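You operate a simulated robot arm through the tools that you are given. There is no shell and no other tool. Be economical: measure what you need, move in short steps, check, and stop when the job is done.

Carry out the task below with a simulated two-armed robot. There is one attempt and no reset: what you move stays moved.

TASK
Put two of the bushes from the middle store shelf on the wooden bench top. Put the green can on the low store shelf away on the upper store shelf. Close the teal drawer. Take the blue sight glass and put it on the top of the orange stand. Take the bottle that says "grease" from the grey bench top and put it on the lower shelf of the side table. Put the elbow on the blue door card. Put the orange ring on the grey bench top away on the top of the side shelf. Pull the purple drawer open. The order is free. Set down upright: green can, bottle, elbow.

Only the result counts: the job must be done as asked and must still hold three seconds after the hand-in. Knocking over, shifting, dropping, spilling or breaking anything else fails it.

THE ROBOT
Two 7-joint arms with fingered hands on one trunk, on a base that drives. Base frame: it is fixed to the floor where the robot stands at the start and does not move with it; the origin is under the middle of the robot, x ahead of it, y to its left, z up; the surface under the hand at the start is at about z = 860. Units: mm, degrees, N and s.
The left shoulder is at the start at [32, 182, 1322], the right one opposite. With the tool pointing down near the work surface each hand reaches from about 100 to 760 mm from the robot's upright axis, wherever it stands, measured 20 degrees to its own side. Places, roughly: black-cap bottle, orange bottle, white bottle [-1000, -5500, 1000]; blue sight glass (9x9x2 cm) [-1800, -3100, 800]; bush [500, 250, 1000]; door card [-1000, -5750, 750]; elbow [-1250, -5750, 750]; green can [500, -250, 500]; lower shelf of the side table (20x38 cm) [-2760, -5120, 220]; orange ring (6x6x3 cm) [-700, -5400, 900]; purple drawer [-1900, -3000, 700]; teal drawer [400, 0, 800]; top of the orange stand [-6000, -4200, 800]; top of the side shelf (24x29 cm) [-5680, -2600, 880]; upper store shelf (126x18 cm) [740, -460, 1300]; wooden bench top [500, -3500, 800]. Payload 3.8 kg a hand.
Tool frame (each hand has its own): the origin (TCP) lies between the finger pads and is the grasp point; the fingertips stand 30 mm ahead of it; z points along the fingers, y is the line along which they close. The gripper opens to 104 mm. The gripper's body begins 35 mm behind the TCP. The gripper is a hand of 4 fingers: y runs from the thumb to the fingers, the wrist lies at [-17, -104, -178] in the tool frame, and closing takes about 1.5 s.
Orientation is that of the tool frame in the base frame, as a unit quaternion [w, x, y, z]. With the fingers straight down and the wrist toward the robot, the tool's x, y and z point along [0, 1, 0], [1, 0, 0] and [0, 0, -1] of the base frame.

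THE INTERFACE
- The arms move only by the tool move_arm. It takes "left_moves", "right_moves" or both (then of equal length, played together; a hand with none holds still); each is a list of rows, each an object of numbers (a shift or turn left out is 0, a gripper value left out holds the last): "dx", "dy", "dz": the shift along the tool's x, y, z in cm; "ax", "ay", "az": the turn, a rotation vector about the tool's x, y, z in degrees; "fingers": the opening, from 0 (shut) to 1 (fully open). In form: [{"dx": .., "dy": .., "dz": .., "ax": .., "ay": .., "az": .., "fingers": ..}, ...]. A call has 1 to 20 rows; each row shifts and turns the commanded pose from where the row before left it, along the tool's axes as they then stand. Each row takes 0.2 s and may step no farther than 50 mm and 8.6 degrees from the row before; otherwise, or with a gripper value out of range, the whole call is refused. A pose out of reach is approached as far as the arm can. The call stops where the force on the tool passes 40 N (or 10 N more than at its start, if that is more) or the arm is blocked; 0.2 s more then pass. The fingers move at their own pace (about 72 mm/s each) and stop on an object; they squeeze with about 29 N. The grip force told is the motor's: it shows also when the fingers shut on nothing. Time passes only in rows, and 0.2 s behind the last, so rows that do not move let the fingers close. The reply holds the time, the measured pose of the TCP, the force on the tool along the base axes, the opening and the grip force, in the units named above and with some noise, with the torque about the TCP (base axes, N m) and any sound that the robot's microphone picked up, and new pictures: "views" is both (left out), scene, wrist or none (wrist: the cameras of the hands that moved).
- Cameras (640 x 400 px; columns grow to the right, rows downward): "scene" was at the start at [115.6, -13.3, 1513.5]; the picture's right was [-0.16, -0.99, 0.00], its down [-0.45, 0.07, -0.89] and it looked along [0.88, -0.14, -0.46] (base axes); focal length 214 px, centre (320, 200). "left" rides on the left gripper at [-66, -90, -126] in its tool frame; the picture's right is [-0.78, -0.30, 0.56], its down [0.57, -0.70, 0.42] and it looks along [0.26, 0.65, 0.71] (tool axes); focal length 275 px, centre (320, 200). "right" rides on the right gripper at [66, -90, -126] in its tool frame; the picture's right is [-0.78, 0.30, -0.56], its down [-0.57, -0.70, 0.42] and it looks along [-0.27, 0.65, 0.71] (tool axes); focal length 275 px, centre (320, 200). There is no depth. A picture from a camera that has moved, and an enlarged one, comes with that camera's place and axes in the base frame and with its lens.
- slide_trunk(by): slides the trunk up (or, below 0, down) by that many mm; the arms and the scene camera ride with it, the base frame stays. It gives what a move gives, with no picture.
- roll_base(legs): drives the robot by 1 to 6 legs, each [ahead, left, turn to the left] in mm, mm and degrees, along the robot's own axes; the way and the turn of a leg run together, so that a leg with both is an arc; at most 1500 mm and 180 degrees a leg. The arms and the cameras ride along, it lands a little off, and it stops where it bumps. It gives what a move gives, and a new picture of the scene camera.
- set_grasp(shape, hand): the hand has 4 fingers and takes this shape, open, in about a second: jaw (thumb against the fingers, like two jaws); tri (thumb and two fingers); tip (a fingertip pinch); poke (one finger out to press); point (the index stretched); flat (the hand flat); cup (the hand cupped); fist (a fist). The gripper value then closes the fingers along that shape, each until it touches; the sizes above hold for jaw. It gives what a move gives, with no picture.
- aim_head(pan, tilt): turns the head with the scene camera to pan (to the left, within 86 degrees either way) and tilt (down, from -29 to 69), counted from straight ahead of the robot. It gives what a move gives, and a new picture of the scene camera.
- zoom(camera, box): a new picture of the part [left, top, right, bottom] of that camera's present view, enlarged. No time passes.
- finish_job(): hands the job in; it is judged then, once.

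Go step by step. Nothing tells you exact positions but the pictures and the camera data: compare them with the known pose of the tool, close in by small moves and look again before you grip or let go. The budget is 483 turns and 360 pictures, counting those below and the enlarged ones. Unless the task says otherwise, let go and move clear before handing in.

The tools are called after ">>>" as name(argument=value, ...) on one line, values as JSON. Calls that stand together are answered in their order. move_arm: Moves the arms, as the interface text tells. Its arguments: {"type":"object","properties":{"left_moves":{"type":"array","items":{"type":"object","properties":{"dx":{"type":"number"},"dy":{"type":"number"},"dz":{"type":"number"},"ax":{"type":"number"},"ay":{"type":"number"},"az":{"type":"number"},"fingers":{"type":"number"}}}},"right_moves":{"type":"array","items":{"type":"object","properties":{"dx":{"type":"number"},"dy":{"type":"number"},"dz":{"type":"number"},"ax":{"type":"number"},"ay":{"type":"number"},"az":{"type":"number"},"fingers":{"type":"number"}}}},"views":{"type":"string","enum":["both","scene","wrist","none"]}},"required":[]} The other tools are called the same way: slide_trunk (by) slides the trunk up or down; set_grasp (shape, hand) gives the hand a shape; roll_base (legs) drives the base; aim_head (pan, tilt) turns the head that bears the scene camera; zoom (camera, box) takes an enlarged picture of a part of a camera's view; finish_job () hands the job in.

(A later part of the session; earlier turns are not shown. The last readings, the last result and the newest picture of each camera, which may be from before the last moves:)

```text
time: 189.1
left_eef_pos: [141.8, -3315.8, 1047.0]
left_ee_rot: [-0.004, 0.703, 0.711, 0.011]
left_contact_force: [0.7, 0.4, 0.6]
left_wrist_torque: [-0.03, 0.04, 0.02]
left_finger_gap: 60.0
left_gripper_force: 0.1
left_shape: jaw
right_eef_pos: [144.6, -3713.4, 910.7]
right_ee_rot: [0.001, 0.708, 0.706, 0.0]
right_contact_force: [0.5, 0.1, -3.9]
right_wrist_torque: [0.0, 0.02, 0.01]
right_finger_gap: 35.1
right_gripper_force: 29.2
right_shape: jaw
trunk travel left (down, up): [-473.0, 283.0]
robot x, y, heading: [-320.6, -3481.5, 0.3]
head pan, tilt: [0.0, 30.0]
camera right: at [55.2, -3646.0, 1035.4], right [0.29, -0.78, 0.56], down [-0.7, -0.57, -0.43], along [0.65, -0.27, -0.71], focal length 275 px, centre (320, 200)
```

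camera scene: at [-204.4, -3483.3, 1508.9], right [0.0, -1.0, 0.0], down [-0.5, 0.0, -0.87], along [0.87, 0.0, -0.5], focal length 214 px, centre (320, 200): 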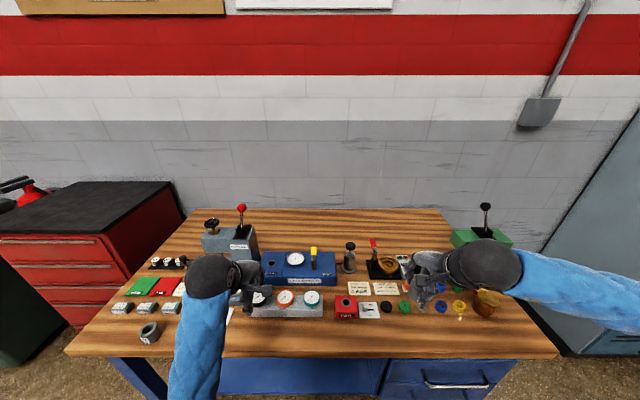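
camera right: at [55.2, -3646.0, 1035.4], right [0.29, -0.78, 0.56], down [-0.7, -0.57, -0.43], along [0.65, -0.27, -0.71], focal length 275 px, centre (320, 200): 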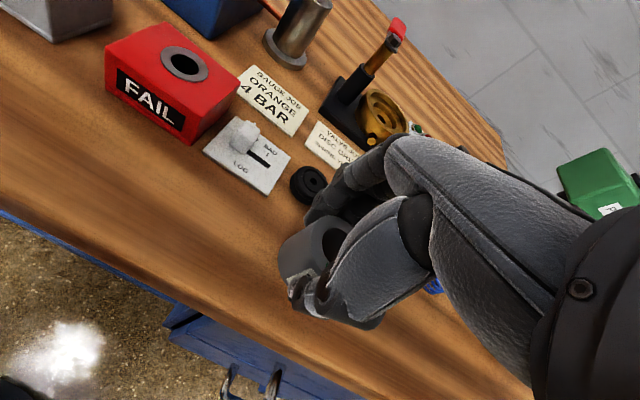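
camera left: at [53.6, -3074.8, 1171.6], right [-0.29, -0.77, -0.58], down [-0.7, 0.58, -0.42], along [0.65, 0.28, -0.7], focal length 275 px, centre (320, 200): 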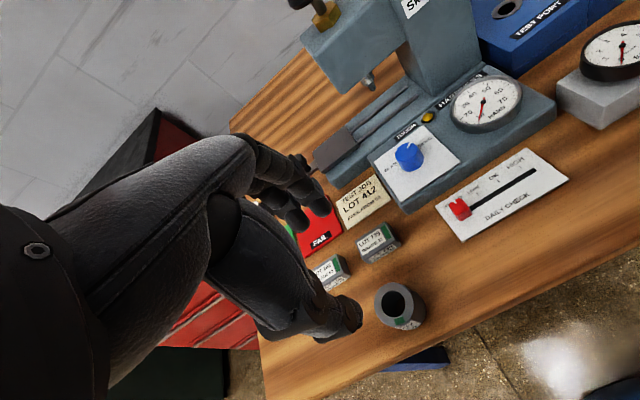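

Clear of the black plug by about 30 mm. Continue down gently.

>>> move_arm(right_moves=[{"dz": 1.2}, {"dz": 0.8}, {"dz": 0.4}, {"dz": 0.4}, {"dz": 0.4}, {"dz": 0.4}], views="none")

```text
time: 190.5
left_eef_pos: [141.5, -3314.8, 1048.2]
left_ee_rot: [-0.005, 0.703, 0.711, 0.01]
left_contact_force: [-0.6, 0.1, 1.1]
left_wrist_torque: [0.0, -0.02, -0.04]
left_finger_gap: 60.0
left_gripper_force: 0.1
left_shape: jaw
right_eef_pos: [146.7, -3712.4, 879.1]
right_ee_rot: [0.004, 0.708, 0.706, 0.004]
right_contact_force: [-3.1, -3.1, 20.8]
right_wrist_torque: [-0.13, -0.02, -0.09]
right_finger_gap: 36.2
right_gripper_force: 28.9
right_shape: jaw
trunk travel left (down, up): [-473.0, 283.0]
robot x, y, heading: [-321.1, -3481.7, 0.1]
head pan, tilt: [0.0, 30.0]
```

>>> move_arm(right_moves=[{"dz": -0.2}, {"fingers": 0.48}, {"fingers": 0.58}, {}, {}, {}], views="wrist")

>>> move_arm(right_moves=[{"dz": -2}, {"dz": -3}, {"dz": -4}, {"dz": -4}, {"dz": -4}], views="wrist")

```text
time: 191.9
left_eef_pos: [143.8, -3315.1, 1047.5]
left_ee_rot: [-0.006, 0.703, 0.711, 0.01]
left_contact_force: [0.1, 0.3, -0.9]
left_wrist_torque: [0.01, -0.01, -0.05]
left_finger_gap: 60.1
left_gripper_force: 0.1
left_shape: jaw
right_eef_pos: [145.7, -3711.8, 879.5]
right_ee_rot: [0.001, 0.708, 0.706, -0.001]
right_contact_force: [-0.1, 0.0, 0.5]
right_wrist_torque: [0.0, 0.01, 0.02]
right_finger_gap: 59.8
right_gripper_force: 0.0
right_shape: jaw
trunk travel left (down, up): [-473.0, 283.0]
robot x, y, heading: [-321.6, -3483.9, 0.1]
head pan, tilt: [0.0, 30.0]
camera right: at [56.0, -3644.7, 1003.0], right [0.29, -0.78, 0.56], down [-0.7, -0.57, -0.43], along [0.65, -0.27, -0.71], focal length 275 px, centre (320, 200)
```

right: 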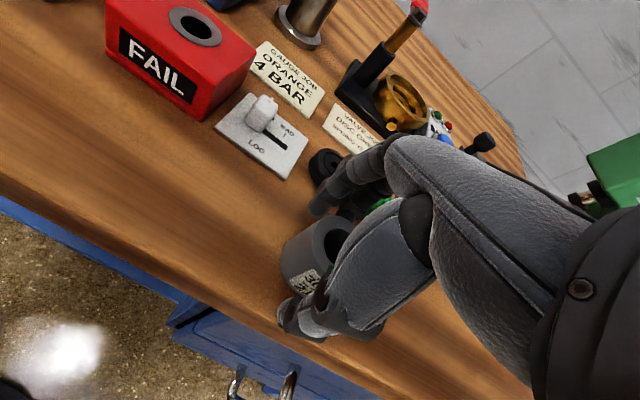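

```text
time: 193.1
left_eef_pos: [142.8, -3314.6, 1047.7]
left_ee_rot: [-0.005, 0.703, 0.711, 0.01]
left_contact_force: [0.3, -0.4, 0.3]
left_wrist_torque: [-0.04, -0.01, 0.03]
left_finger_gap: 60.0
left_gripper_force: 0.1
left_shape: jaw
right_eef_pos: [145.0, -3710.7, 1050.6]
right_ee_rot: [0.002, 0.709, 0.706, -0.001]
right_contact_force: [-0.1, -0.8, -0.1]
right_wrist_torque: [0.02, 0.01, 0.0]
right_finger_gap: 60.2
right_gripper_force: 0.0
right_shape: jaw
trunk travel left (down, up): [-473.0, 283.0]
robot x, y, heading: [-321.2, -3483.6, -0.2]
head pan, tilt: [0.0, 30.0]
camera right: at [55.1, -3643.6, 1175.0], right [0.29, -0.78, 0.56], down [-0.7, -0.57, -0.42], along [0.65, -0.27, -0.71], focal length 275 px, centre (320, 200)
```

right: 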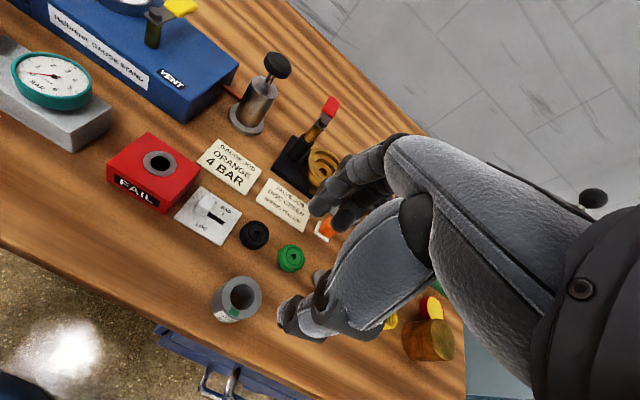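

Both bushes are on the wooden bench. Next I'll drive toward the grey bench (green-framed table) and look at it.

>>> roll_base(legs=[[-500, 0, 0], [0, 0, -90], [700, 0, 0]])

>>> aim_head(pan=0, tilt=20)

```text
time: 203.2
left_eef_pos: [-578.1, -4633.8, 1047.6]
left_ee_rot: [0.004, 0.999, 0.037, 0.01]
left_contact_force: [0.4, 0.1, 0.0]
left_wrist_torque: [0.04, 0.01, 0.03]
left_finger_gap: 59.9
left_gripper_force: 0.1
left_shape: jaw
right_eef_pos: [-974.2, -4664.0, 1050.0]
right_ee_rot: [0.001, 1.0, 0.029, -0.001]
right_contact_force: [-0.3, 0.0, -0.3]
right_wrist_torque: [0.05, 0.03, 0.02]
right_finger_gap: 60.0
right_gripper_force: 0.1
right_shape: jaw
trunk travel left (down, up): [-473.0, 283.0]
robot x, y, heading: [-776.2, -4182.7, -86.0]
head pan, tilt: [0.0, 30.0]
camera scene: at [-769.0, -4297.8, 1508.9], right [-1.0, -0.07, 0.0], down [-0.03, 0.5, -0.87], along [0.06, -0.86, -0.5], focal length 214 px, centre (320, 200)
```

scene: 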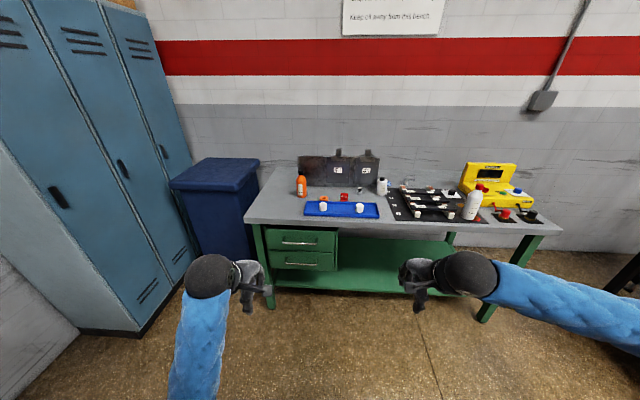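

```text
time: 203.9
left_eef_pos: [-580.5, -4632.9, 1048.5]
left_ee_rot: [0.002, 0.999, 0.036, 0.011]
left_contact_force: [0.3, -0.5, -0.3]
left_wrist_torque: [0.01, -0.04, 0.02]
left_finger_gap: 60.1
left_gripper_force: 0.0
left_shape: jaw
right_eef_pos: [-973.5, -4661.9, 1050.2]
right_ee_rot: [0.0, 1.0, 0.03, 0.0]
right_contact_force: [0.4, 0.3, -0.7]
right_wrist_torque: [-0.03, 0.0, 0.01]
right_finger_gap: 60.0
right_gripper_force: 0.0
right_shape: jaw
trunk travel left (down, up): [-473.0, 283.0]
robot x, y, heading: [-778.2, -4179.6, -86.3]
head pan, tilt: [0.0, 20.0]
camera scene: at [-768.9, -4299.6, 1525.0], right [-1.0, -0.07, 0.0], down [-0.02, 0.34, -0.94], along [0.06, -0.94, -0.34], focal length 214 px, centre (320, 200)
```

scene: 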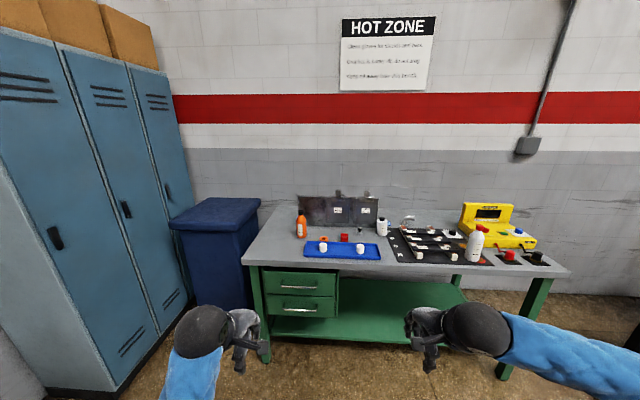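

The grey bench is ahead, with bottles, a blue tray-like plate and small parts. I'll get closer and enlarge.

>>> roll_base(legs=[[250, -100, -4]])

>>> aim_head(pan=0, tilt=30)

>>> zoom(camera="scene", box=[220, 150, 420, 275])

>>> zoom(camera="scene", box=[380, 150, 580, 275])

```text
time: 205.8
left_eef_pos: [-706.7, -4906.1, 1046.5]
left_ee_rot: [0.004, 1.0, -0.001, 0.01]
left_contact_force: [-0.2, 0.5, -0.5]
left_wrist_torque: [0.0, -0.02, -0.02]
left_finger_gap: 59.9
left_gripper_force: 0.1
left_shape: jaw
right_eef_pos: [-1100.5, -4904.0, 1049.6]
right_ee_rot: [0.001, 1.0, -0.007, -0.001]
right_contact_force: [0.1, -0.8, -0.5]
right_wrist_torque: [0.01, 0.01, 0.0]
right_finger_gap: 60.1
right_gripper_force: 0.1
right_shape: jaw
trunk travel left (down, up): [-473.0, 283.0]
robot x, y, heading: [-869.5, -4437.3, -90.5]
head pan, tilt: [0.0, 20.0]
camera scene: at [-870.0, -4558.8, 1524.9], right [-1.0, 0.01, 0.0], down [0.0, 0.34, -0.94], along [-0.01, -0.94, -0.34], focal length 214 px, centre (320, 200)
```

scene: 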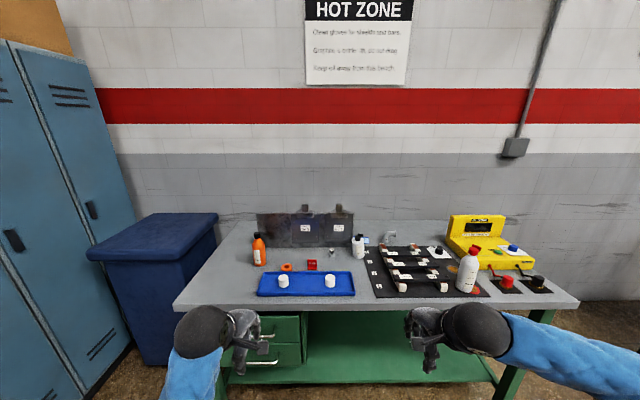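

```text
time: 206.5
left_eef_pos: [-704.0, -4904.3, 1046.9]
left_ee_rot: [0.004, 1.0, 0.0, 0.01]
left_contact_force: [0.1, 0.7, 0.0]
left_wrist_torque: [0.0, 0.01, -0.02]
left_finger_gap: 60.0
left_gripper_force: 0.1
left_shape: jaw
right_eef_pos: [-1100.8, -4902.9, 1049.9]
right_ee_rot: [0.001, 1.0, -0.007, 0.0]
right_contact_force: [-0.1, -0.1, 0.1]
right_wrist_torque: [0.01, -0.01, 0.03]
right_finger_gap: 60.4
right_gripper_force: 0.0
right_shape: jaw
trunk travel left (down, up): [-473.0, 283.0]
robot x, y, heading: [-867.5, -4439.9, -90.7]
head pan, tilt: [0.0, 30.0]
camera scene: at [-869.3, -4554.4, 1509.0], right [-1.0, 0.01, 0.0], down [0.0, 0.5, -0.87], along [-0.01, -0.87, -0.5], focal length 214 px, centre (320, 200)
```

scene: 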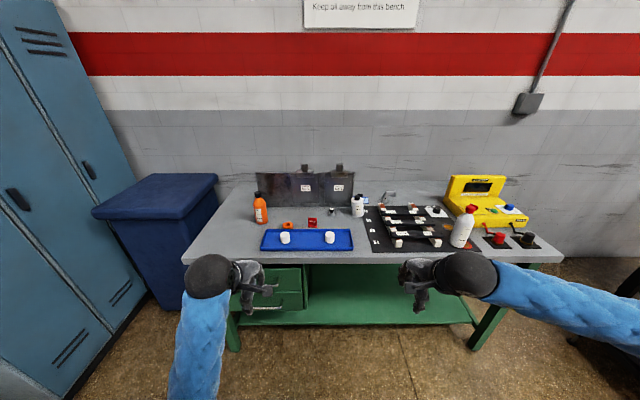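

```text
3.20 times, centred on (320, 212) of scene
camera zoom: at [-869.3, -4554.4, 1509.0], right [-1.0, 0.01, 0.0], down [0.0, 0.5, -0.87], along [-0.01, -0.87, -0.5], focal length 686 px, centre (320, 160)
```

zoom: 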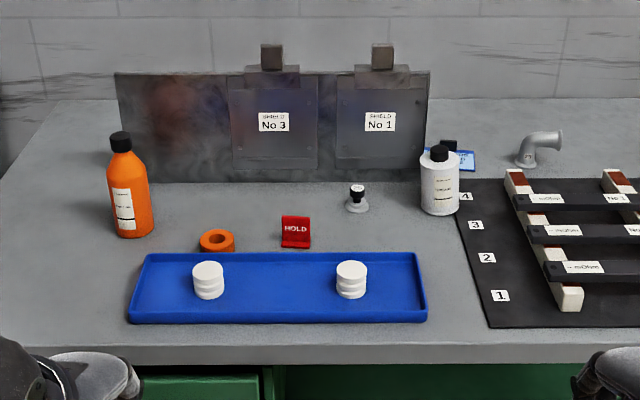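

```text
3.20 times, centred on (480, 212) of scene
camera zoom: at [-869.3, -4554.4, 1509.0], right [-1.0, 0.01, 0.0], down [0.0, 0.5, -0.87], along [-0.01, -0.87, -0.5], focal length 686 px, centre (-192, 160)
```

zoom: 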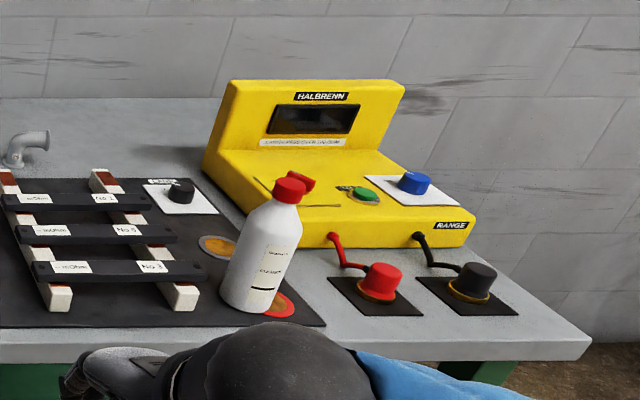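

The elbow, the blue card behind the black-cap bottle, and the orange ring are visible. I'll enlarge the bottle labels and the card.

>>> zoom(camera="scene", box=[240, 180, 288, 230])

>>> zoom(camera="scene", box=[340, 180, 404, 220])

>>> zoom(camera="scene", box=[430, 195, 494, 255])

```text
8.00 times, centred on (264, 205) of scene
camera zoom: at [-869.3, -4554.4, 1509.0], right [-1.0, 0.01, 0.0], down [0.0, 0.5, -0.87], along [-0.01, -0.87, -0.5], focal length 1716 px, centre (768, 160)
```

zoom: 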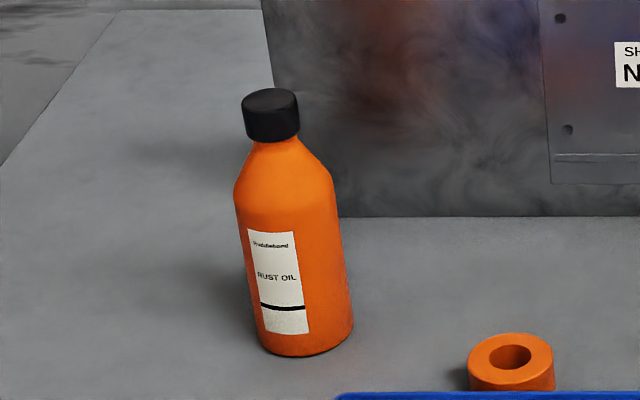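

```text
10.00 times, centred on (372, 200) of scene
camera zoom: at [-869.3, -4554.4, 1509.0], right [-1.0, 0.01, 0.0], down [0.0, 0.5, -0.87], along [-0.01, -0.87, -0.5], focal length 2145 px, centre (-200, 200)
```

zoom: 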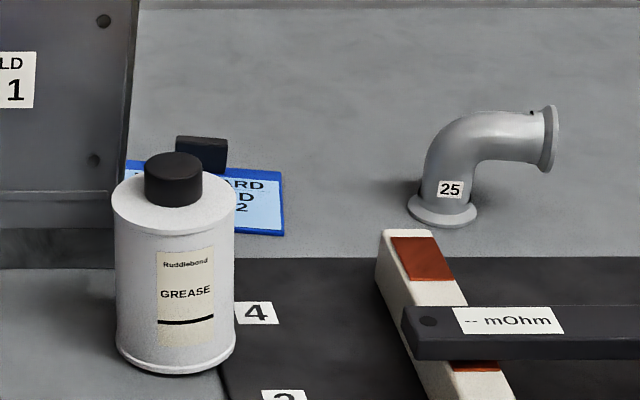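

```text
6.67 times, centred on (462, 225) of scene
camera zoom: at [-869.3, -4554.4, 1509.0], right [-1.0, 0.01, 0.0], down [0.0, 0.5, -0.87], along [-0.01, -0.87, -0.5], focal length 1430 px, centre (-627, 33)
```

zoom: 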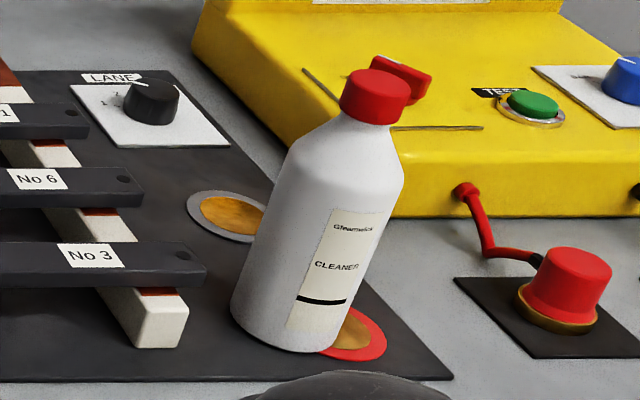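

The "GREASE" bottle is the black-cap white one, standing in front of the blue door card; the elbow is behind to the right. I'll turn the right hand into the handshake pose to take the bottle from the front.

>>> move_arm(right_moves=[{"ax": -8.18, "fingers": 1}, {"ax": -8.18}, {"ax": -8.18}, {"ax": -8.18}, {"ax": -8.18}, {"ax": -8.18}, {"ax": -8.18}, {"ax": -8.18}, {"ax": -8.18}, {"ax": -8.18}, {"ax": -8.18}], views="none")

>>> move_arm(right_moves=[{"az": 8.18}, {"az": 8.18}, {"az": 8.18}, {"az": 8.18}, {"az": 8.18}, {"az": 8.18}, {"az": 8.18}, {"az": 8.18}, {"az": 8.18}, {"az": 8.18}, {"az": 8.18}], views="scene")

```text
time: 208.9
left_eef_pos: [-705.9, -4904.1, 1047.0]
left_ee_rot: [0.004, 1.0, 0.0, 0.01]
left_contact_force: [0.2, 0.1, -0.3]
left_wrist_torque: [-0.01, -0.01, -0.02]
left_finger_gap: 60.1
left_gripper_force: 0.1
left_shape: jaw
right_eef_pos: [-1100.9, -4901.7, 1050.5]
right_ee_rot: [0.12, 0.993, -0.007, -0.002]
right_contact_force: [0.6, -0.6, 0.3]
right_wrist_torque: [-0.01, -0.01, 0.01]
right_finger_gap: 103.6
right_gripper_force: 0.0
right_shape: jaw
right hand out of reach, approached as far as the arm can: row 3, 4, 5, 6, 7, 8, 9, 10, 11
trunk travel left (down, up): [-473.0, 283.0]
robot x, y, heading: [-866.7, -4440.0, -90.5]
head pan, tilt: [0.0, 30.0]
```

```text
time: 211.3
left_eef_pos: [-704.9, -4904.0, 1046.3]
left_ee_rot: [0.003, 1.0, 0.0, 0.01]
left_contact_force: [0.0, -1.0, -0.6]
left_wrist_torque: [0.0, -0.01, -0.02]
left_finger_gap: 59.8
left_gripper_force: 0.1
left_shape: jaw
right_eef_pos: [-1101.0, -4903.2, 1049.9]
right_ee_rot: [-0.086, -0.697, 0.707, -0.083]
right_contact_force: [-0.4, -0.1, -0.3]
right_wrist_torque: [-0.01, -0.02, -0.03]
right_finger_gap: 103.7
right_gripper_force: 0.0
right_shape: jaw
trunk travel left (down, up): [-473.0, 283.0]
robot x, y, heading: [-864.2, -4442.0, -90.6]
head pan, tilt: [0.0, 30.0]
camera scene: at [-869.3, -4555.0, 1508.9], right [-1.0, 0.01, 0.0], down [0.0, 0.5, -0.87], along [-0.01, -0.87, -0.5], focal length 214 px, centre (320, 200)
```

scene: 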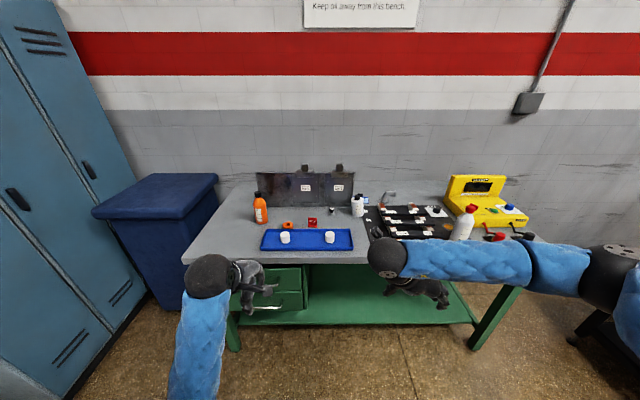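

The wrist rolled freely this way; the tool now points down with the thumb at left. Before choosing the grip tilt, I'll look at the side table to the right.

>>> aim_head(pan=-70, tilt=20)

>>> zoom(camera="scene", box=[160, 100, 480, 300])

```text
time: 212.7
left_eef_pos: [-705.6, -4905.3, 1047.5]
left_ee_rot: [0.004, 1.0, 0.0, 0.011]
left_contact_force: [0.2, 0.3, -0.6]
left_wrist_torque: [0.02, 0.0, -0.01]
left_finger_gap: 60.0
left_gripper_force: 0.1
left_shape: jaw
right_eef_pos: [-1101.1, -4904.2, 1049.9]
right_ee_rot: [-0.087, -0.699, 0.705, -0.084]
right_contact_force: [1.1, -0.3, 1.2]
right_wrist_torque: [-0.02, 0.01, 0.01]
right_finger_gap: 103.7
right_gripper_force: 0.0
right_shape: jaw
trunk travel left (down, up): [-473.0, 283.0]
robot x, y, heading: [-866.4, -4438.1, -90.5]
head pan, tilt: [-70.0, 20.0]
camera scene: at [-956.4, -4495.6, 1525.0], right [-0.33, 0.94, 0.0], down [0.32, 0.11, -0.94], along [-0.89, -0.31, -0.34], focal length 214 px, centre (320, 200)
```

scene: 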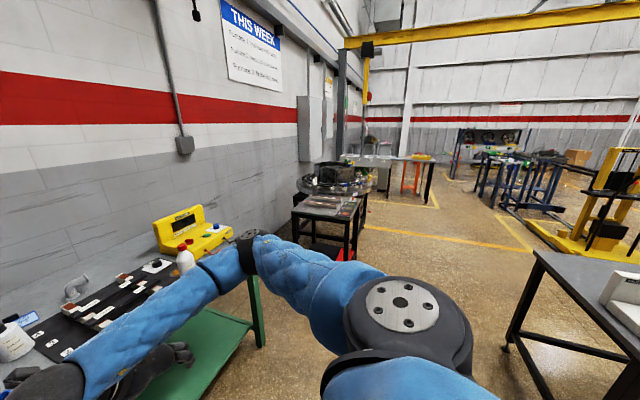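

```text
2.00 times, centred on (320, 200) of scene
camera zoom: at [-956.4, -4495.6, 1525.0], right [-0.33, 0.94, 0.0], down [0.32, 0.11, -0.94], along [-0.89, -0.31, -0.34], focal length 429 px, centre (320, 200)
```

zoom: 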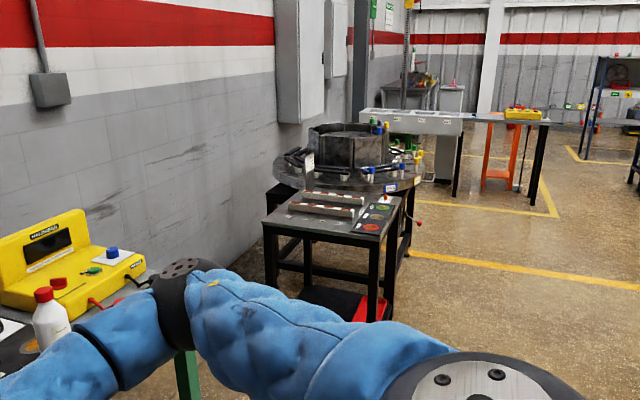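

The side table is the dark one at about (-2760, -5100), open below. I'll pitch the right hand to 45° and look back at the bench.

>>> move_arm(right_moves=[{"ay": 7.8}, {"ay": 7.8}, {"ay": 7.8}, {"ay": 7.8}], views="wrist")

>>> aim_head(pan=0, tilt=35)

```text
time: 213.7
left_eef_pos: [-705.2, -4904.5, 1046.0]
left_ee_rot: [0.004, 1.0, 0.0, 0.009]
left_contact_force: [-0.4, 1.0, -0.3]
left_wrist_torque: [-0.01, 0.0, 0.0]
left_finger_gap: 60.1
left_gripper_force: 0.0
left_shape: jaw
right_eef_pos: [-1100.3, -4904.0, 1049.7]
right_ee_rot: [-0.273, -0.65, 0.657, -0.268]
right_contact_force: [0.0, 0.5, 0.7]
right_wrist_torque: [0.0, 0.04, 0.01]
right_finger_gap: 103.6
right_gripper_force: 0.1
right_shape: jaw
trunk travel left (down, up): [-473.0, 283.0]
robot x, y, heading: [-867.7, -4440.8, -90.5]
head pan, tilt: [-70.0, 20.0]
camera right: at [-1010.1, -4860.6, 1184.6], right [-0.28, 0.95, -0.16], down [0.7, 0.09, -0.71], along [-0.65, -0.31, -0.69], focal length 275 px, centre (320, 200)
```

right: 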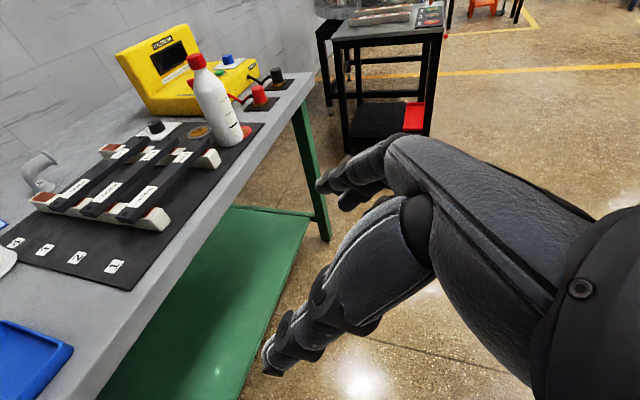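

```text
time: 215.1
left_eef_pos: [-705.0, -4905.5, 1047.0]
left_ee_rot: [0.004, 1.0, 0.0, 0.011]
left_contact_force: [0.5, -0.5, 0.5]
left_wrist_torque: [0.01, 0.0, -0.03]
left_finger_gap: 60.0
left_gripper_force: 0.0
left_shape: jaw
right_eef_pos: [-1101.2, -4902.2, 1049.8]
right_ee_rot: [-0.272, -0.65, 0.657, -0.267]
right_contact_force: [0.2, 0.1, 0.0]
right_wrist_torque: [-0.02, 0.02, 0.0]
right_finger_gap: 103.8
right_gripper_force: 0.0
right_shape: jaw
trunk travel left (down, up): [-473.0, 283.0]
robot x, y, heading: [-870.3, -4440.2, -90.6]
head pan, tilt: [0.0, 35.0]
camera scene: at [-869.5, -4552.5, 1501.1], right [-1.0, 0.01, 0.0], down [0.01, 0.57, -0.82], along [-0.01, -0.82, -0.57], focal length 214 px, centre (320, 200)
```

scene: 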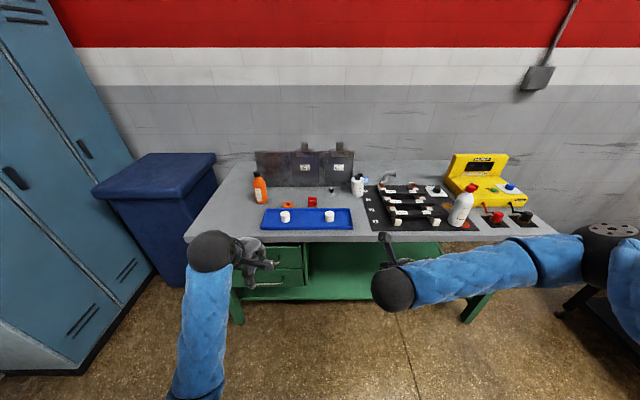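

The hand is pitched 45° with thumb and fingers level. I'll take one measuring view here and another after driving closer to fix the bench height.

>>> zoom(camera="scene", box=[310, 160, 438, 240])

>>> roll_base(legs=[[220, -150, 0.6]])

>>> zoom(camera="scene", box=[240, 160, 400, 260])

```text
5.00 times, centred on (374, 200) of scene
camera zoom: at [-869.5, -4552.5, 1501.1], right [-1.0, 0.01, 0.0], down [0.01, 0.57, -0.82], along [-0.01, -0.82, -0.57], focal length 1072 px, centre (50, 200)
```

zoom: 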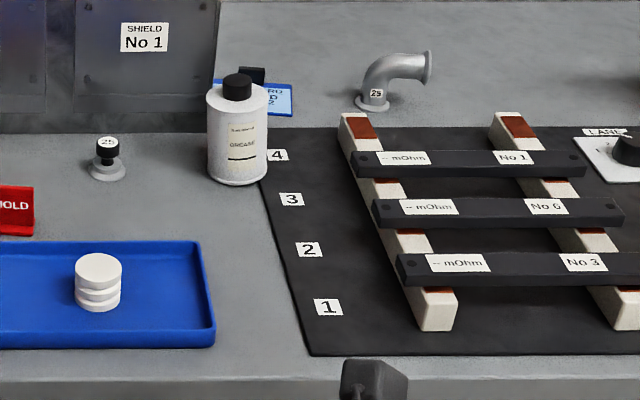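

```text
time: 217.0
left_eef_pos: [-848.7, -5121.5, 1047.6]
left_ee_rot: [0.004, 1.0, 0.008, 0.01]
left_contact_force: [-0.6, 0.0, 0.2]
left_wrist_torque: [-0.03, -0.03, -0.02]
left_finger_gap: 59.7
left_gripper_force: 0.1
left_shape: jaw
right_eef_pos: [-1244.7, -5126.0, 1049.7]
right_ee_rot: [0.27, 0.654, -0.653, 0.27]
right_contact_force: [-0.4, 0.4, -0.1]
right_wrist_torque: [0.03, 0.01, -0.01]
right_finger_gap: 103.8
right_gripper_force: 0.1
right_shape: jaw
trunk travel left (down, up): [-473.0, 283.0]
robot x, y, heading: [-1016.5, -4659.7, -89.3]
head pan, tilt: [0.0, 35.0]
camera scene: at [-1017.8, -4772.9, 1501.0], right [-1.0, -0.01, 0.0], down [0.0, 0.57, -0.82], along [0.01, -0.82, -0.57], focal length 214 px, centre (320, 200)
```

scene: 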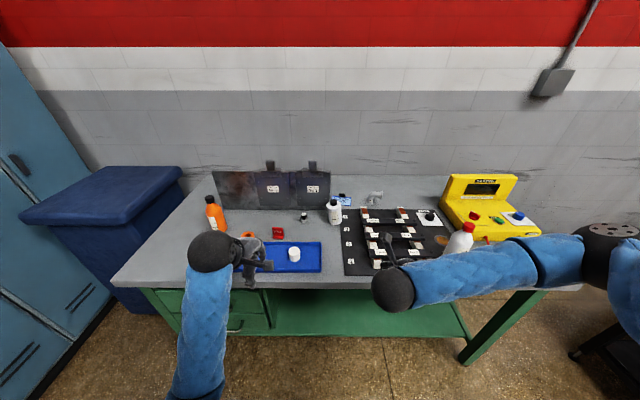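

```text
4.00 times, centred on (320, 210) of scene
camera zoom: at [-1017.8, -4772.9, 1501.0], right [-1.0, -0.01, 0.0], down [0.0, 0.57, -0.82], along [0.01, -0.82, -0.57], focal length 858 px, centre (320, 160)
```

zoom: 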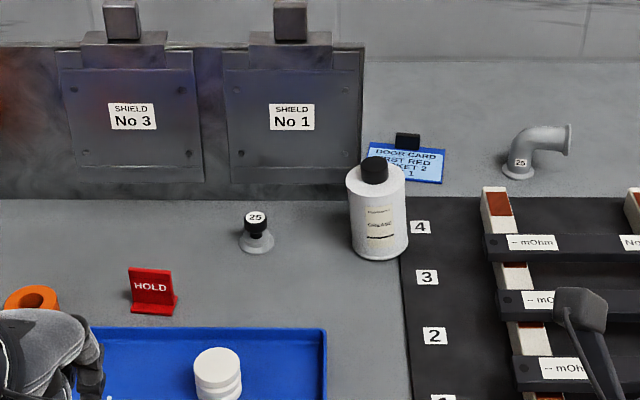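

Bench top is at z about 865. The grease bottle's centre is (-1076, -5522), the card lies around (-1118, -5678) and the elbow's base is at (-1260, -5652). I'll drive in to line up on the bottle.

>>> roll_base(legs=[[150, 165, -0.7]])

>>> zoom(camera="right", box=[0, 0, 640, 400])

```text
time: 218.7
left_eef_pos: [-687.7, -5276.3, 1046.4]
left_ee_rot: [0.003, 1.0, 0.003, 0.01]
left_contact_force: [-0.5, -0.5, -0.4]
left_wrist_torque: [0.02, 0.04, -0.01]
left_finger_gap: 60.1
left_gripper_force: 0.1
left_shape: jaw
right_eef_pos: [-1083.1, -5276.2, 1049.3]
right_ee_rot: [-0.272, -0.651, 0.656, -0.267]
right_contact_force: [-0.3, -0.5, -1.1]
right_wrist_torque: [0.0, 0.03, -0.04]
right_finger_gap: 103.5
right_gripper_force: 0.1
right_shape: jaw
trunk travel left (down, up): [-473.0, 283.0]
robot x, y, heading: [-855.1, -4812.0, -90.0]
head pan, tilt: [0.0, 35.0]
camera scene: at [-852.7, -4924.8, 1501.0], right [-1.0, 0.0, 0.0], down [0.0, 0.57, -0.82], along [0.0, -0.82, -0.57], focal length 214 px, centre (320, 200)
```

scene: 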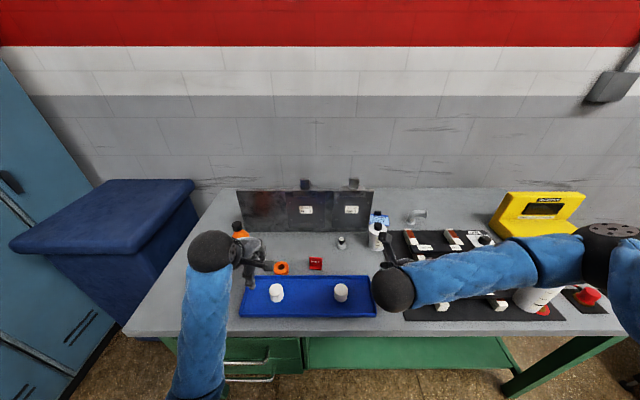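

```text
1.00 times, centred on (320, 200) of right (not enlarged: the box is as wide or as high as the picture)
camera zoom: at [-992.5, -5233.5, 1184.4], right [-0.29, 0.95, -0.15], down [0.7, 0.1, -0.71], along [-0.65, -0.31, -0.69], focal length 275 px, centre (320, 200)
```

zoom: 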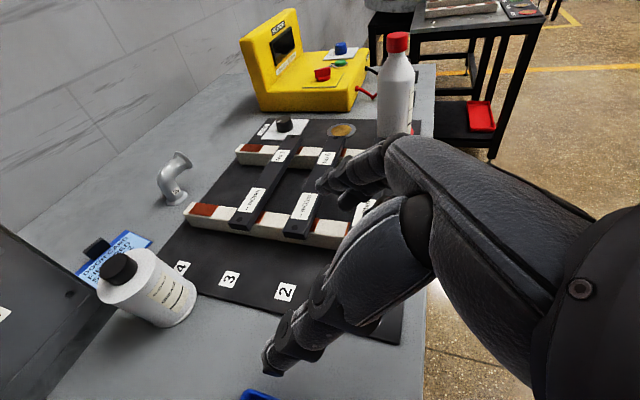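

Lined up. I'll move forward above the tray line, then descend along the 45° hand direction in two stages.

>>> move_arm(right_moves=[{"dx": 2.9, "dz": 2.9, "dy": -0.8}, {"dx": 2.9, "dz": 2.9}, {"dx": 2.9, "dz": 2.9}, {"dz": 4}], views="both")

```text
time: 219.7
left_eef_pos: [-687.9, -5275.0, 1046.5]
left_ee_rot: [0.004, 1.0, 0.003, 0.01]
left_contact_force: [0.4, 0.2, 0.1]
left_wrist_torque: [0.0, 0.01, 0.0]
left_finger_gap: 60.0
left_gripper_force: 0.1
left_shape: jaw
right_eef_pos: [-1076.2, -5426.5, 1019.4]
right_ee_rot: [-0.271, -0.651, 0.656, -0.268]
right_contact_force: [0.1, -0.1, -0.7]
right_wrist_torque: [-0.01, 0.03, 0.02]
right_finger_gap: 103.8
right_gripper_force: 0.0
right_shape: jaw
trunk travel left (down, up): [-473.0, 283.0]
robot x, y, heading: [-851.7, -4811.2, -90.2]
head pan, tilt: [0.0, 35.0]
camera scene: at [-853.8, -4924.5, 1501.0], right [-1.0, 0.0, 0.0], down [0.0, 0.57, -0.82], along [0.0, -0.82, -0.57], focal length 214 px, centre (320, 200)
camera right: at [-986.5, -5384.3, 1153.8], right [-0.29, 0.95, -0.15], down [0.7, 0.1, -0.71], along [-0.65, -0.31, -0.69], focal length 275 px, centre (320, 200)
```

scene: 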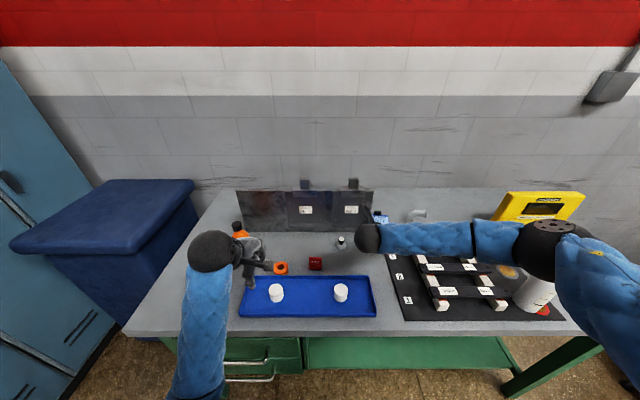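
right: 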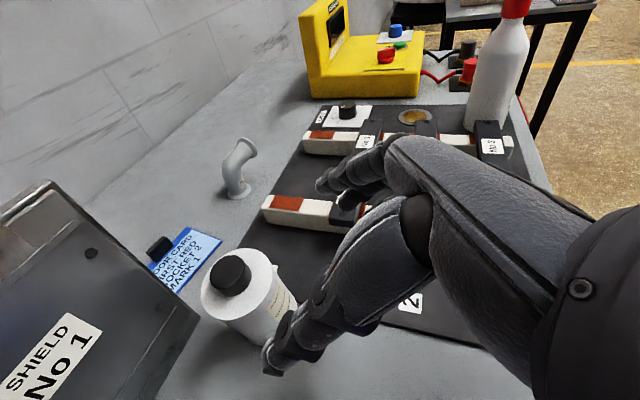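

The bottle is directly ahead along the hand axis. I'll complete the descent.

>>> move_arm(right_moves=[{"dz": 3.5, "dy": -0.4}, {"dz": 3.5}, {"dz": 3.5}, {"dz": 2.3}], views="wrist")

```text
time: 220.7
left_eef_pos: [-687.8, -5274.3, 1047.2]
left_ee_rot: [0.004, 1.0, 0.002, 0.01]
left_contact_force: [0.4, 0.8, 0.0]
left_wrist_torque: [0.0, 0.04, -0.02]
left_finger_gap: 60.1
left_gripper_force: 0.1
left_shape: jaw
right_eef_pos: [-1071.7, -5516.3, 926.8]
right_ee_rot: [-0.272, -0.651, 0.655, -0.269]
right_contact_force: [0.3, 0.2, 1.2]
right_wrist_torque: [0.01, -0.02, 0.01]
right_finger_gap: 103.6
right_gripper_force: 0.0
right_shape: jaw
trunk travel left (down, up): [-473.0, 283.0]
robot x, y, heading: [-853.2, -4810.0, -90.3]
head pan, tilt: [0.0, 35.0]
camera right: at [-980.7, -5474.1, 1063.6], right [-0.29, 0.94, -0.15], down [0.7, 0.1, -0.71], along [-0.65, -0.31, -0.69], focal length 275 px, centre (320, 200)
```

right: 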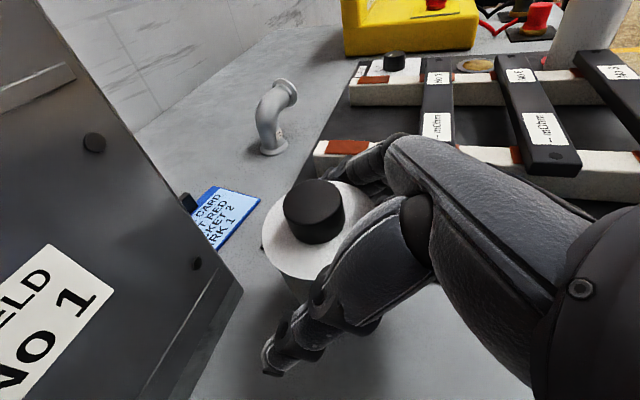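

The bottle is between thumb and fingers. Closing.

>>> move_arm(right_moves=[{"fingers": 0}, {}, {}, {}, {}, {}, {}], views="wrist")

```text
time: 222.3
left_eef_pos: [-687.4, -5275.5, 1046.4]
left_ee_rot: [0.003, 1.0, 0.002, 0.011]
left_contact_force: [-0.4, 0.7, 0.8]
left_wrist_torque: [0.01, -0.01, 0.0]
left_finger_gap: 60.1
left_gripper_force: 0.1
left_shape: jaw
right_eef_pos: [-1072.9, -5515.9, 929.0]
right_ee_rot: [-0.272, -0.651, 0.656, -0.269]
right_contact_force: [0.9, -1.3, -0.4]
right_wrist_torque: [0.02, 0.05, 0.01]
right_finger_gap: 53.4
right_gripper_force: 29.5
right_shape: jaw
trunk travel left (down, up): [-473.0, 283.0]
robot x, y, heading: [-854.3, -4809.6, -90.2]
head pan, tilt: [0.0, 35.0]
camera right: at [-982.2, -5474.7, 1063.7], right [-0.29, 0.94, -0.15], down [0.7, 0.1, -0.71], along [-0.65, -0.31, -0.69], focal length 275 px, centre (320, 200)
```

right: 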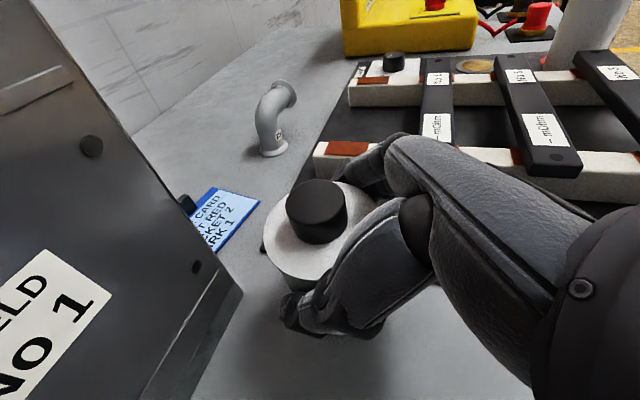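

Gripped. Lift straight up, then draw back.

>>> move_arm(right_moves=[{"dx": 2.1, "dz": -2.1}, {"dx": 2.8, "dz": -2.8}, {"dx": 2.8, "dz": -2.8}, {"dx": 2.8, "dz": -2.8}, {"dx": -2.8, "dz": -2.8}, {"dx": -2.8, "dz": -2.8}, {"dx": -2.8, "dz": -2.8}, {"dx": -2.8, "dz": -2.8}, {"dx": -2.8, "dz": -2.8}, {"dx": -2.8, "dz": -2.8}], views="both")

```text
time: 224.5
left_eef_pos: [-688.2, -5275.0, 1048.1]
left_ee_rot: [0.004, 1.0, 0.003, 0.01]
left_contact_force: [0.2, 0.9, 0.8]
left_wrist_torque: [-0.01, 0.01, 0.02]
left_finger_gap: 59.9
left_gripper_force: 0.0
left_shape: jaw
right_eef_pos: [-1072.3, -5281.0, 1080.7]
right_ee_rot: [-0.273, -0.651, 0.655, -0.269]
right_contact_force: [-0.2, -0.1, -3.8]
right_wrist_torque: [0.0, -0.02, 0.0]
right_finger_gap: 53.3
right_gripper_force: 28.9
right_shape: jaw
trunk travel left (down, up): [-473.0, 283.0]
robot x, y, heading: [-853.9, -4811.9, -90.4]
head pan, tilt: [0.0, 35.0]
camera scene: at [-853.7, -4923.3, 1501.2], right [-1.0, 0.0, 0.0], down [0.0, 0.57, -0.82], along [0.0, -0.82, -0.57], focal length 214 px, centre (320, 200)
camera right: at [-981.3, -5238.4, 1215.3], right [-0.29, 0.94, -0.15], down [0.7, 0.1, -0.71], along [-0.65, -0.31, -0.69], focal length 275 px, centre (320, 200)
```

scene: 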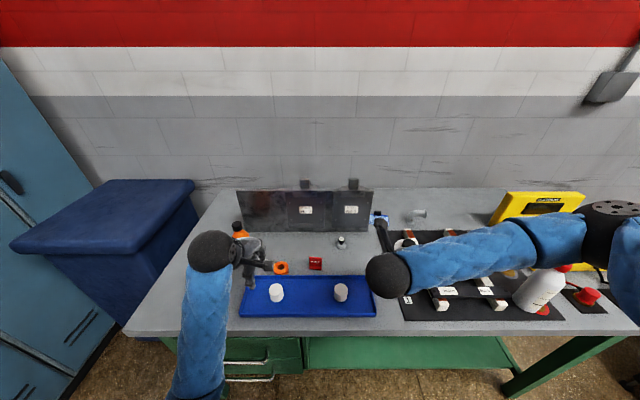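
right: 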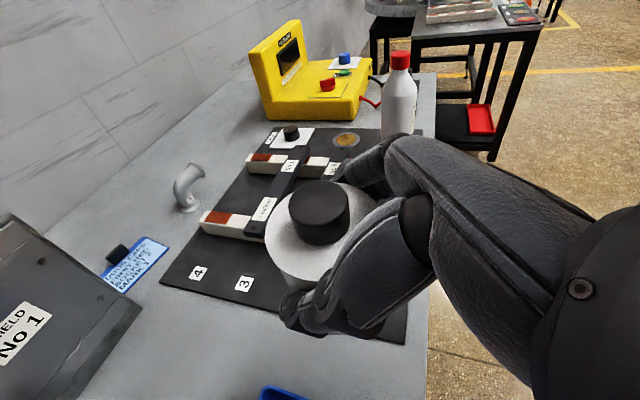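

The bottle is held. Next the elbow with the left hand: I'll back off, shift right, raise the right hand so the bottle stays clear, and lower the trunk to gain reach.

>>> roll_base(legs=[[-250, 0, 0.4], [0, -600, 0]])

>>> move_arm(right_moves=[{"dx": 3.5, "dz": -3.5}, {"dx": 3.5, "dz": -3.5}, {"dx": 3.5, "dz": -3.5}, {"dx": 3.5, "dz": -3.5}, {"dx": 3.5, "dz": -3.5}], views="none")

>>> slide_trunk(by=-180)

>>> aim_head(pan=5, tilt=35)

```text
time: 229.3
left_eef_pos: [-1279.5, -5028.3, 1046.5]
left_ee_rot: [0.004, 1.0, 0.01, 0.011]
left_contact_force: [-0.1, -0.1, -0.6]
left_wrist_torque: [0.03, 0.01, -0.03]
left_finger_gap: 59.9
left_gripper_force: 0.0
left_shape: jaw
right_eef_pos: [-1665.0, -5040.4, 1079.5]
right_ee_rot: [0.27, 0.656, -0.651, 0.27]
right_contact_force: [-0.4, 0.1, -3.5]
right_wrist_torque: [0.05, -0.02, -0.01]
right_finger_gap: 53.2
right_gripper_force: 28.9
right_shape: jaw
trunk travel left (down, up): [-473.0, 283.0]
robot x, y, heading: [-1449.3, -4566.3, -89.5]
head pan, tilt: [0.0, 35.0]
camera scene: at [-1451.1, -4680.3, 1501.1], right [-1.0, -0.01, 0.0], down [-0.01, 0.57, -0.82], along [0.01, -0.82, -0.57], focal length 214 px, centre (320, 200)
```

scene: 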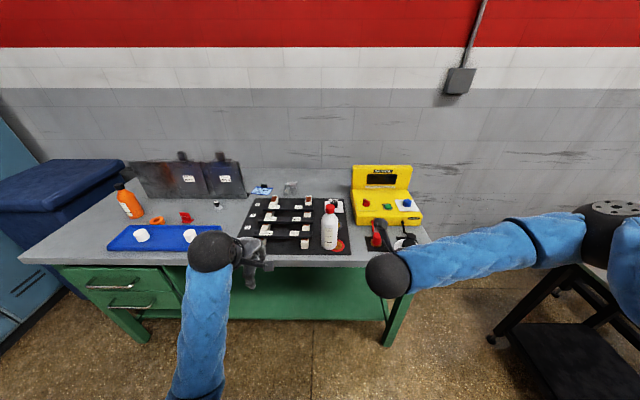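

```text
time: 230.5
left_eef_pos: [-1279.5, -5028.4, 1047.7]
left_ee_rot: [0.004, 1.0, 0.01, 0.011]
left_contact_force: [0.2, 0.8, -0.5]
left_wrist_torque: [0.03, 0.02, -0.02]
left_finger_gap: 60.3
left_gripper_force: 0.0
left_shape: jaw
right_eef_pos: [-1661.4, -5039.6, 1326.3]
right_ee_rot: [0.27, 0.656, -0.651, 0.27]
right_contact_force: [0.1, 0.5, -2.5]
right_wrist_torque: [0.01, 0.01, 0.01]
right_finger_gap: 53.1
right_gripper_force: 28.8
right_shape: jaw
trunk travel left (down, up): [-473.0, 283.0]
robot x, y, heading: [-1448.4, -4567.0, -89.4]
head pan, tilt: [0.0, 35.0]
```

```text
time: 232.5
left_eef_pos: [-1280.0, -5028.9, 865.4]
left_ee_rot: [0.004, 1.0, 0.009, 0.01]
left_contact_force: [0.3, 0.3, -0.3]
left_wrist_torque: [0.03, -0.01, -0.05]
left_finger_gap: 59.9
left_gripper_force: 0.0
left_shape: jaw
right_eef_pos: [-1662.1, -5041.3, 1147.3]
right_ee_rot: [0.27, 0.656, -0.651, 0.271]
right_contact_force: [-0.7, 0.7, -2.7]
right_wrist_torque: [0.01, -0.01, 0.0]
right_finger_gap: 52.7
right_gripper_force: 29.2
right_shape: jaw
trunk travel left (down, up): [-293.0, 463.0]
robot x, y, heading: [-1449.4, -4566.3, -89.2]
head pan, tilt: [0.0, 35.0]
```

```text
time: 233.2
left_eef_pos: [-1278.8, -5029.1, 867.2]
left_ee_rot: [0.004, 1.0, 0.01, 0.011]
left_contact_force: [0.1, 0.7, 0.2]
left_wrist_torque: [0.0, 0.03, 0.0]
left_finger_gap: 60.2
left_gripper_force: 0.1
left_shape: jaw
right_eef_pos: [-1662.6, -5041.1, 1147.2]
right_ee_rot: [0.269, 0.656, -0.651, 0.27]
right_contact_force: [-0.3, -0.7, -2.5]
right_wrist_torque: [0.04, 0.01, 0.01]
right_finger_gap: 53.0
right_gripper_force: 28.5
right_shape: jaw
trunk travel left (down, up): [-293.0, 463.0]
robot x, y, heading: [-1451.9, -4567.9, -89.5]
head pan, tilt: [5.0, 35.0]
camera scene: at [-1442.2, -4729.7, 1319.3], right [-1.0, -0.1, 0.0], down [-0.06, 0.57, -0.82], along [0.08, -0.81, -0.57], focal length 214 px, centre (320, 200)
```

scene: 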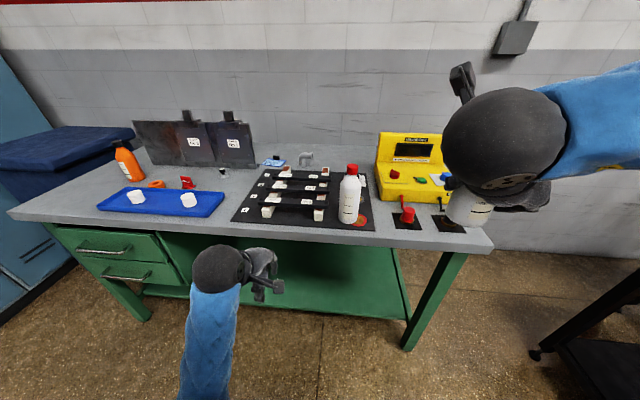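

I'll raise the left hand, open it, and drive forward to bring it over the bench.

>>> move_arm(left_moves=[{"dz": -5, "fingers": 1}, {"dz": -5}, {"dz": -5}, {"dz": -5}, {"dz": -5}], views="none")

>>> roll_base(legs=[[270, 0, -0.5]])

>>> zoom(camera="left", box=[0, 0, 640, 400])

```text
time: 233.9
left_eef_pos: [-1231.5, -5043.9, 946.9]
left_ee_rot: [0.005, 0.996, 0.037, 0.078]
left_contact_force: [-1.0, -0.6, -0.6]
left_wrist_torque: [-0.04, 0.03, -0.01]
left_finger_gap: 103.8
left_gripper_force: 0.1
left_shape: jaw
left hand out of reach, approached as far as the arm can: row 2, 3
right_eef_pos: [-1662.0, -5041.2, 1146.8]
right_ee_rot: [0.269, 0.656, -0.652, 0.269]
right_contact_force: [-0.1, 0.4, -2.8]
right_wrist_torque: [-0.01, -0.05, -0.03]
right_finger_gap: 53.2
right_gripper_force: 28.6
right_shape: jaw
trunk travel left (down, up): [-293.0, 463.0]
robot x, y, heading: [-1453.2, -4568.8, -89.2]
head pan, tilt: [5.0, 35.0]
stopped in row 3 (left hand): the arm was blocked; the commanded pose is now the measured one
```

```text
time: 235.8
left_eef_pos: [-1235.6, -5314.2, 945.9]
left_ee_rot: [0.005, 0.996, 0.031, 0.079]
left_contact_force: [0.4, -0.1, 1.2]
left_wrist_torque: [0.0, 0.05, 0.02]
left_finger_gap: 103.6
left_gripper_force: 0.2
left_shape: jaw
right_eef_pos: [-1665.9, -5307.5, 1146.9]
right_ee_rot: [-0.271, -0.652, 0.655, -0.269]
right_contact_force: [0.5, -0.6, -2.9]
right_wrist_torque: [0.0, 0.0, 0.01]
right_finger_gap: 53.2
right_gripper_force: 29.4
right_shape: jaw
trunk travel left (down, up): [-293.0, 463.0]
robot x, y, heading: [-1449.5, -4835.4, -90.2]
head pan, tilt: [5.0, 35.0]
camera scene: at [-1442.2, -4999.1, 1319.1], right [-1.0, -0.09, 0.0], down [-0.05, 0.57, -0.82], along [0.07, -0.82, -0.57], focal length 214 px, centre (320, 200)
```

scene: 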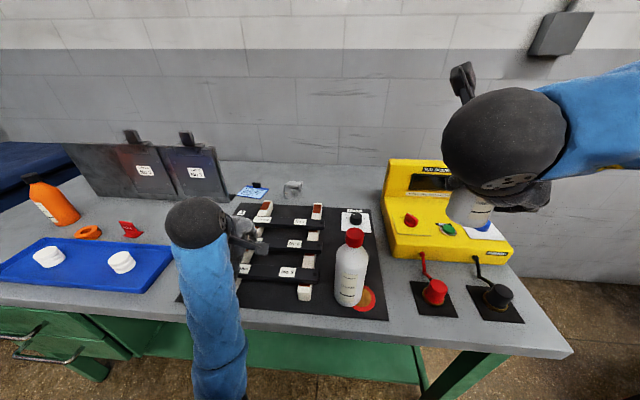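

```text
1.00 times, centred on (320, 200) of left (not enlarged: the box is as wide or as high as the picture)
camera zoom: at [-1326.0, -5229.2, 1058.5], right [-0.7, 0.24, -0.68], down [0.59, 0.73, -0.34], along [0.41, -0.63, -0.65], focal length 275 px, centre (320, 200)
```

zoom: 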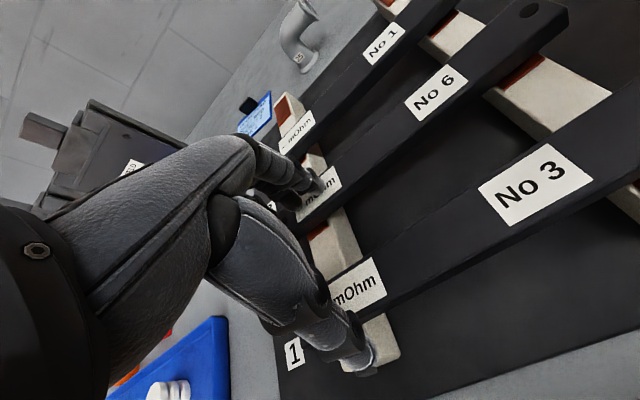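

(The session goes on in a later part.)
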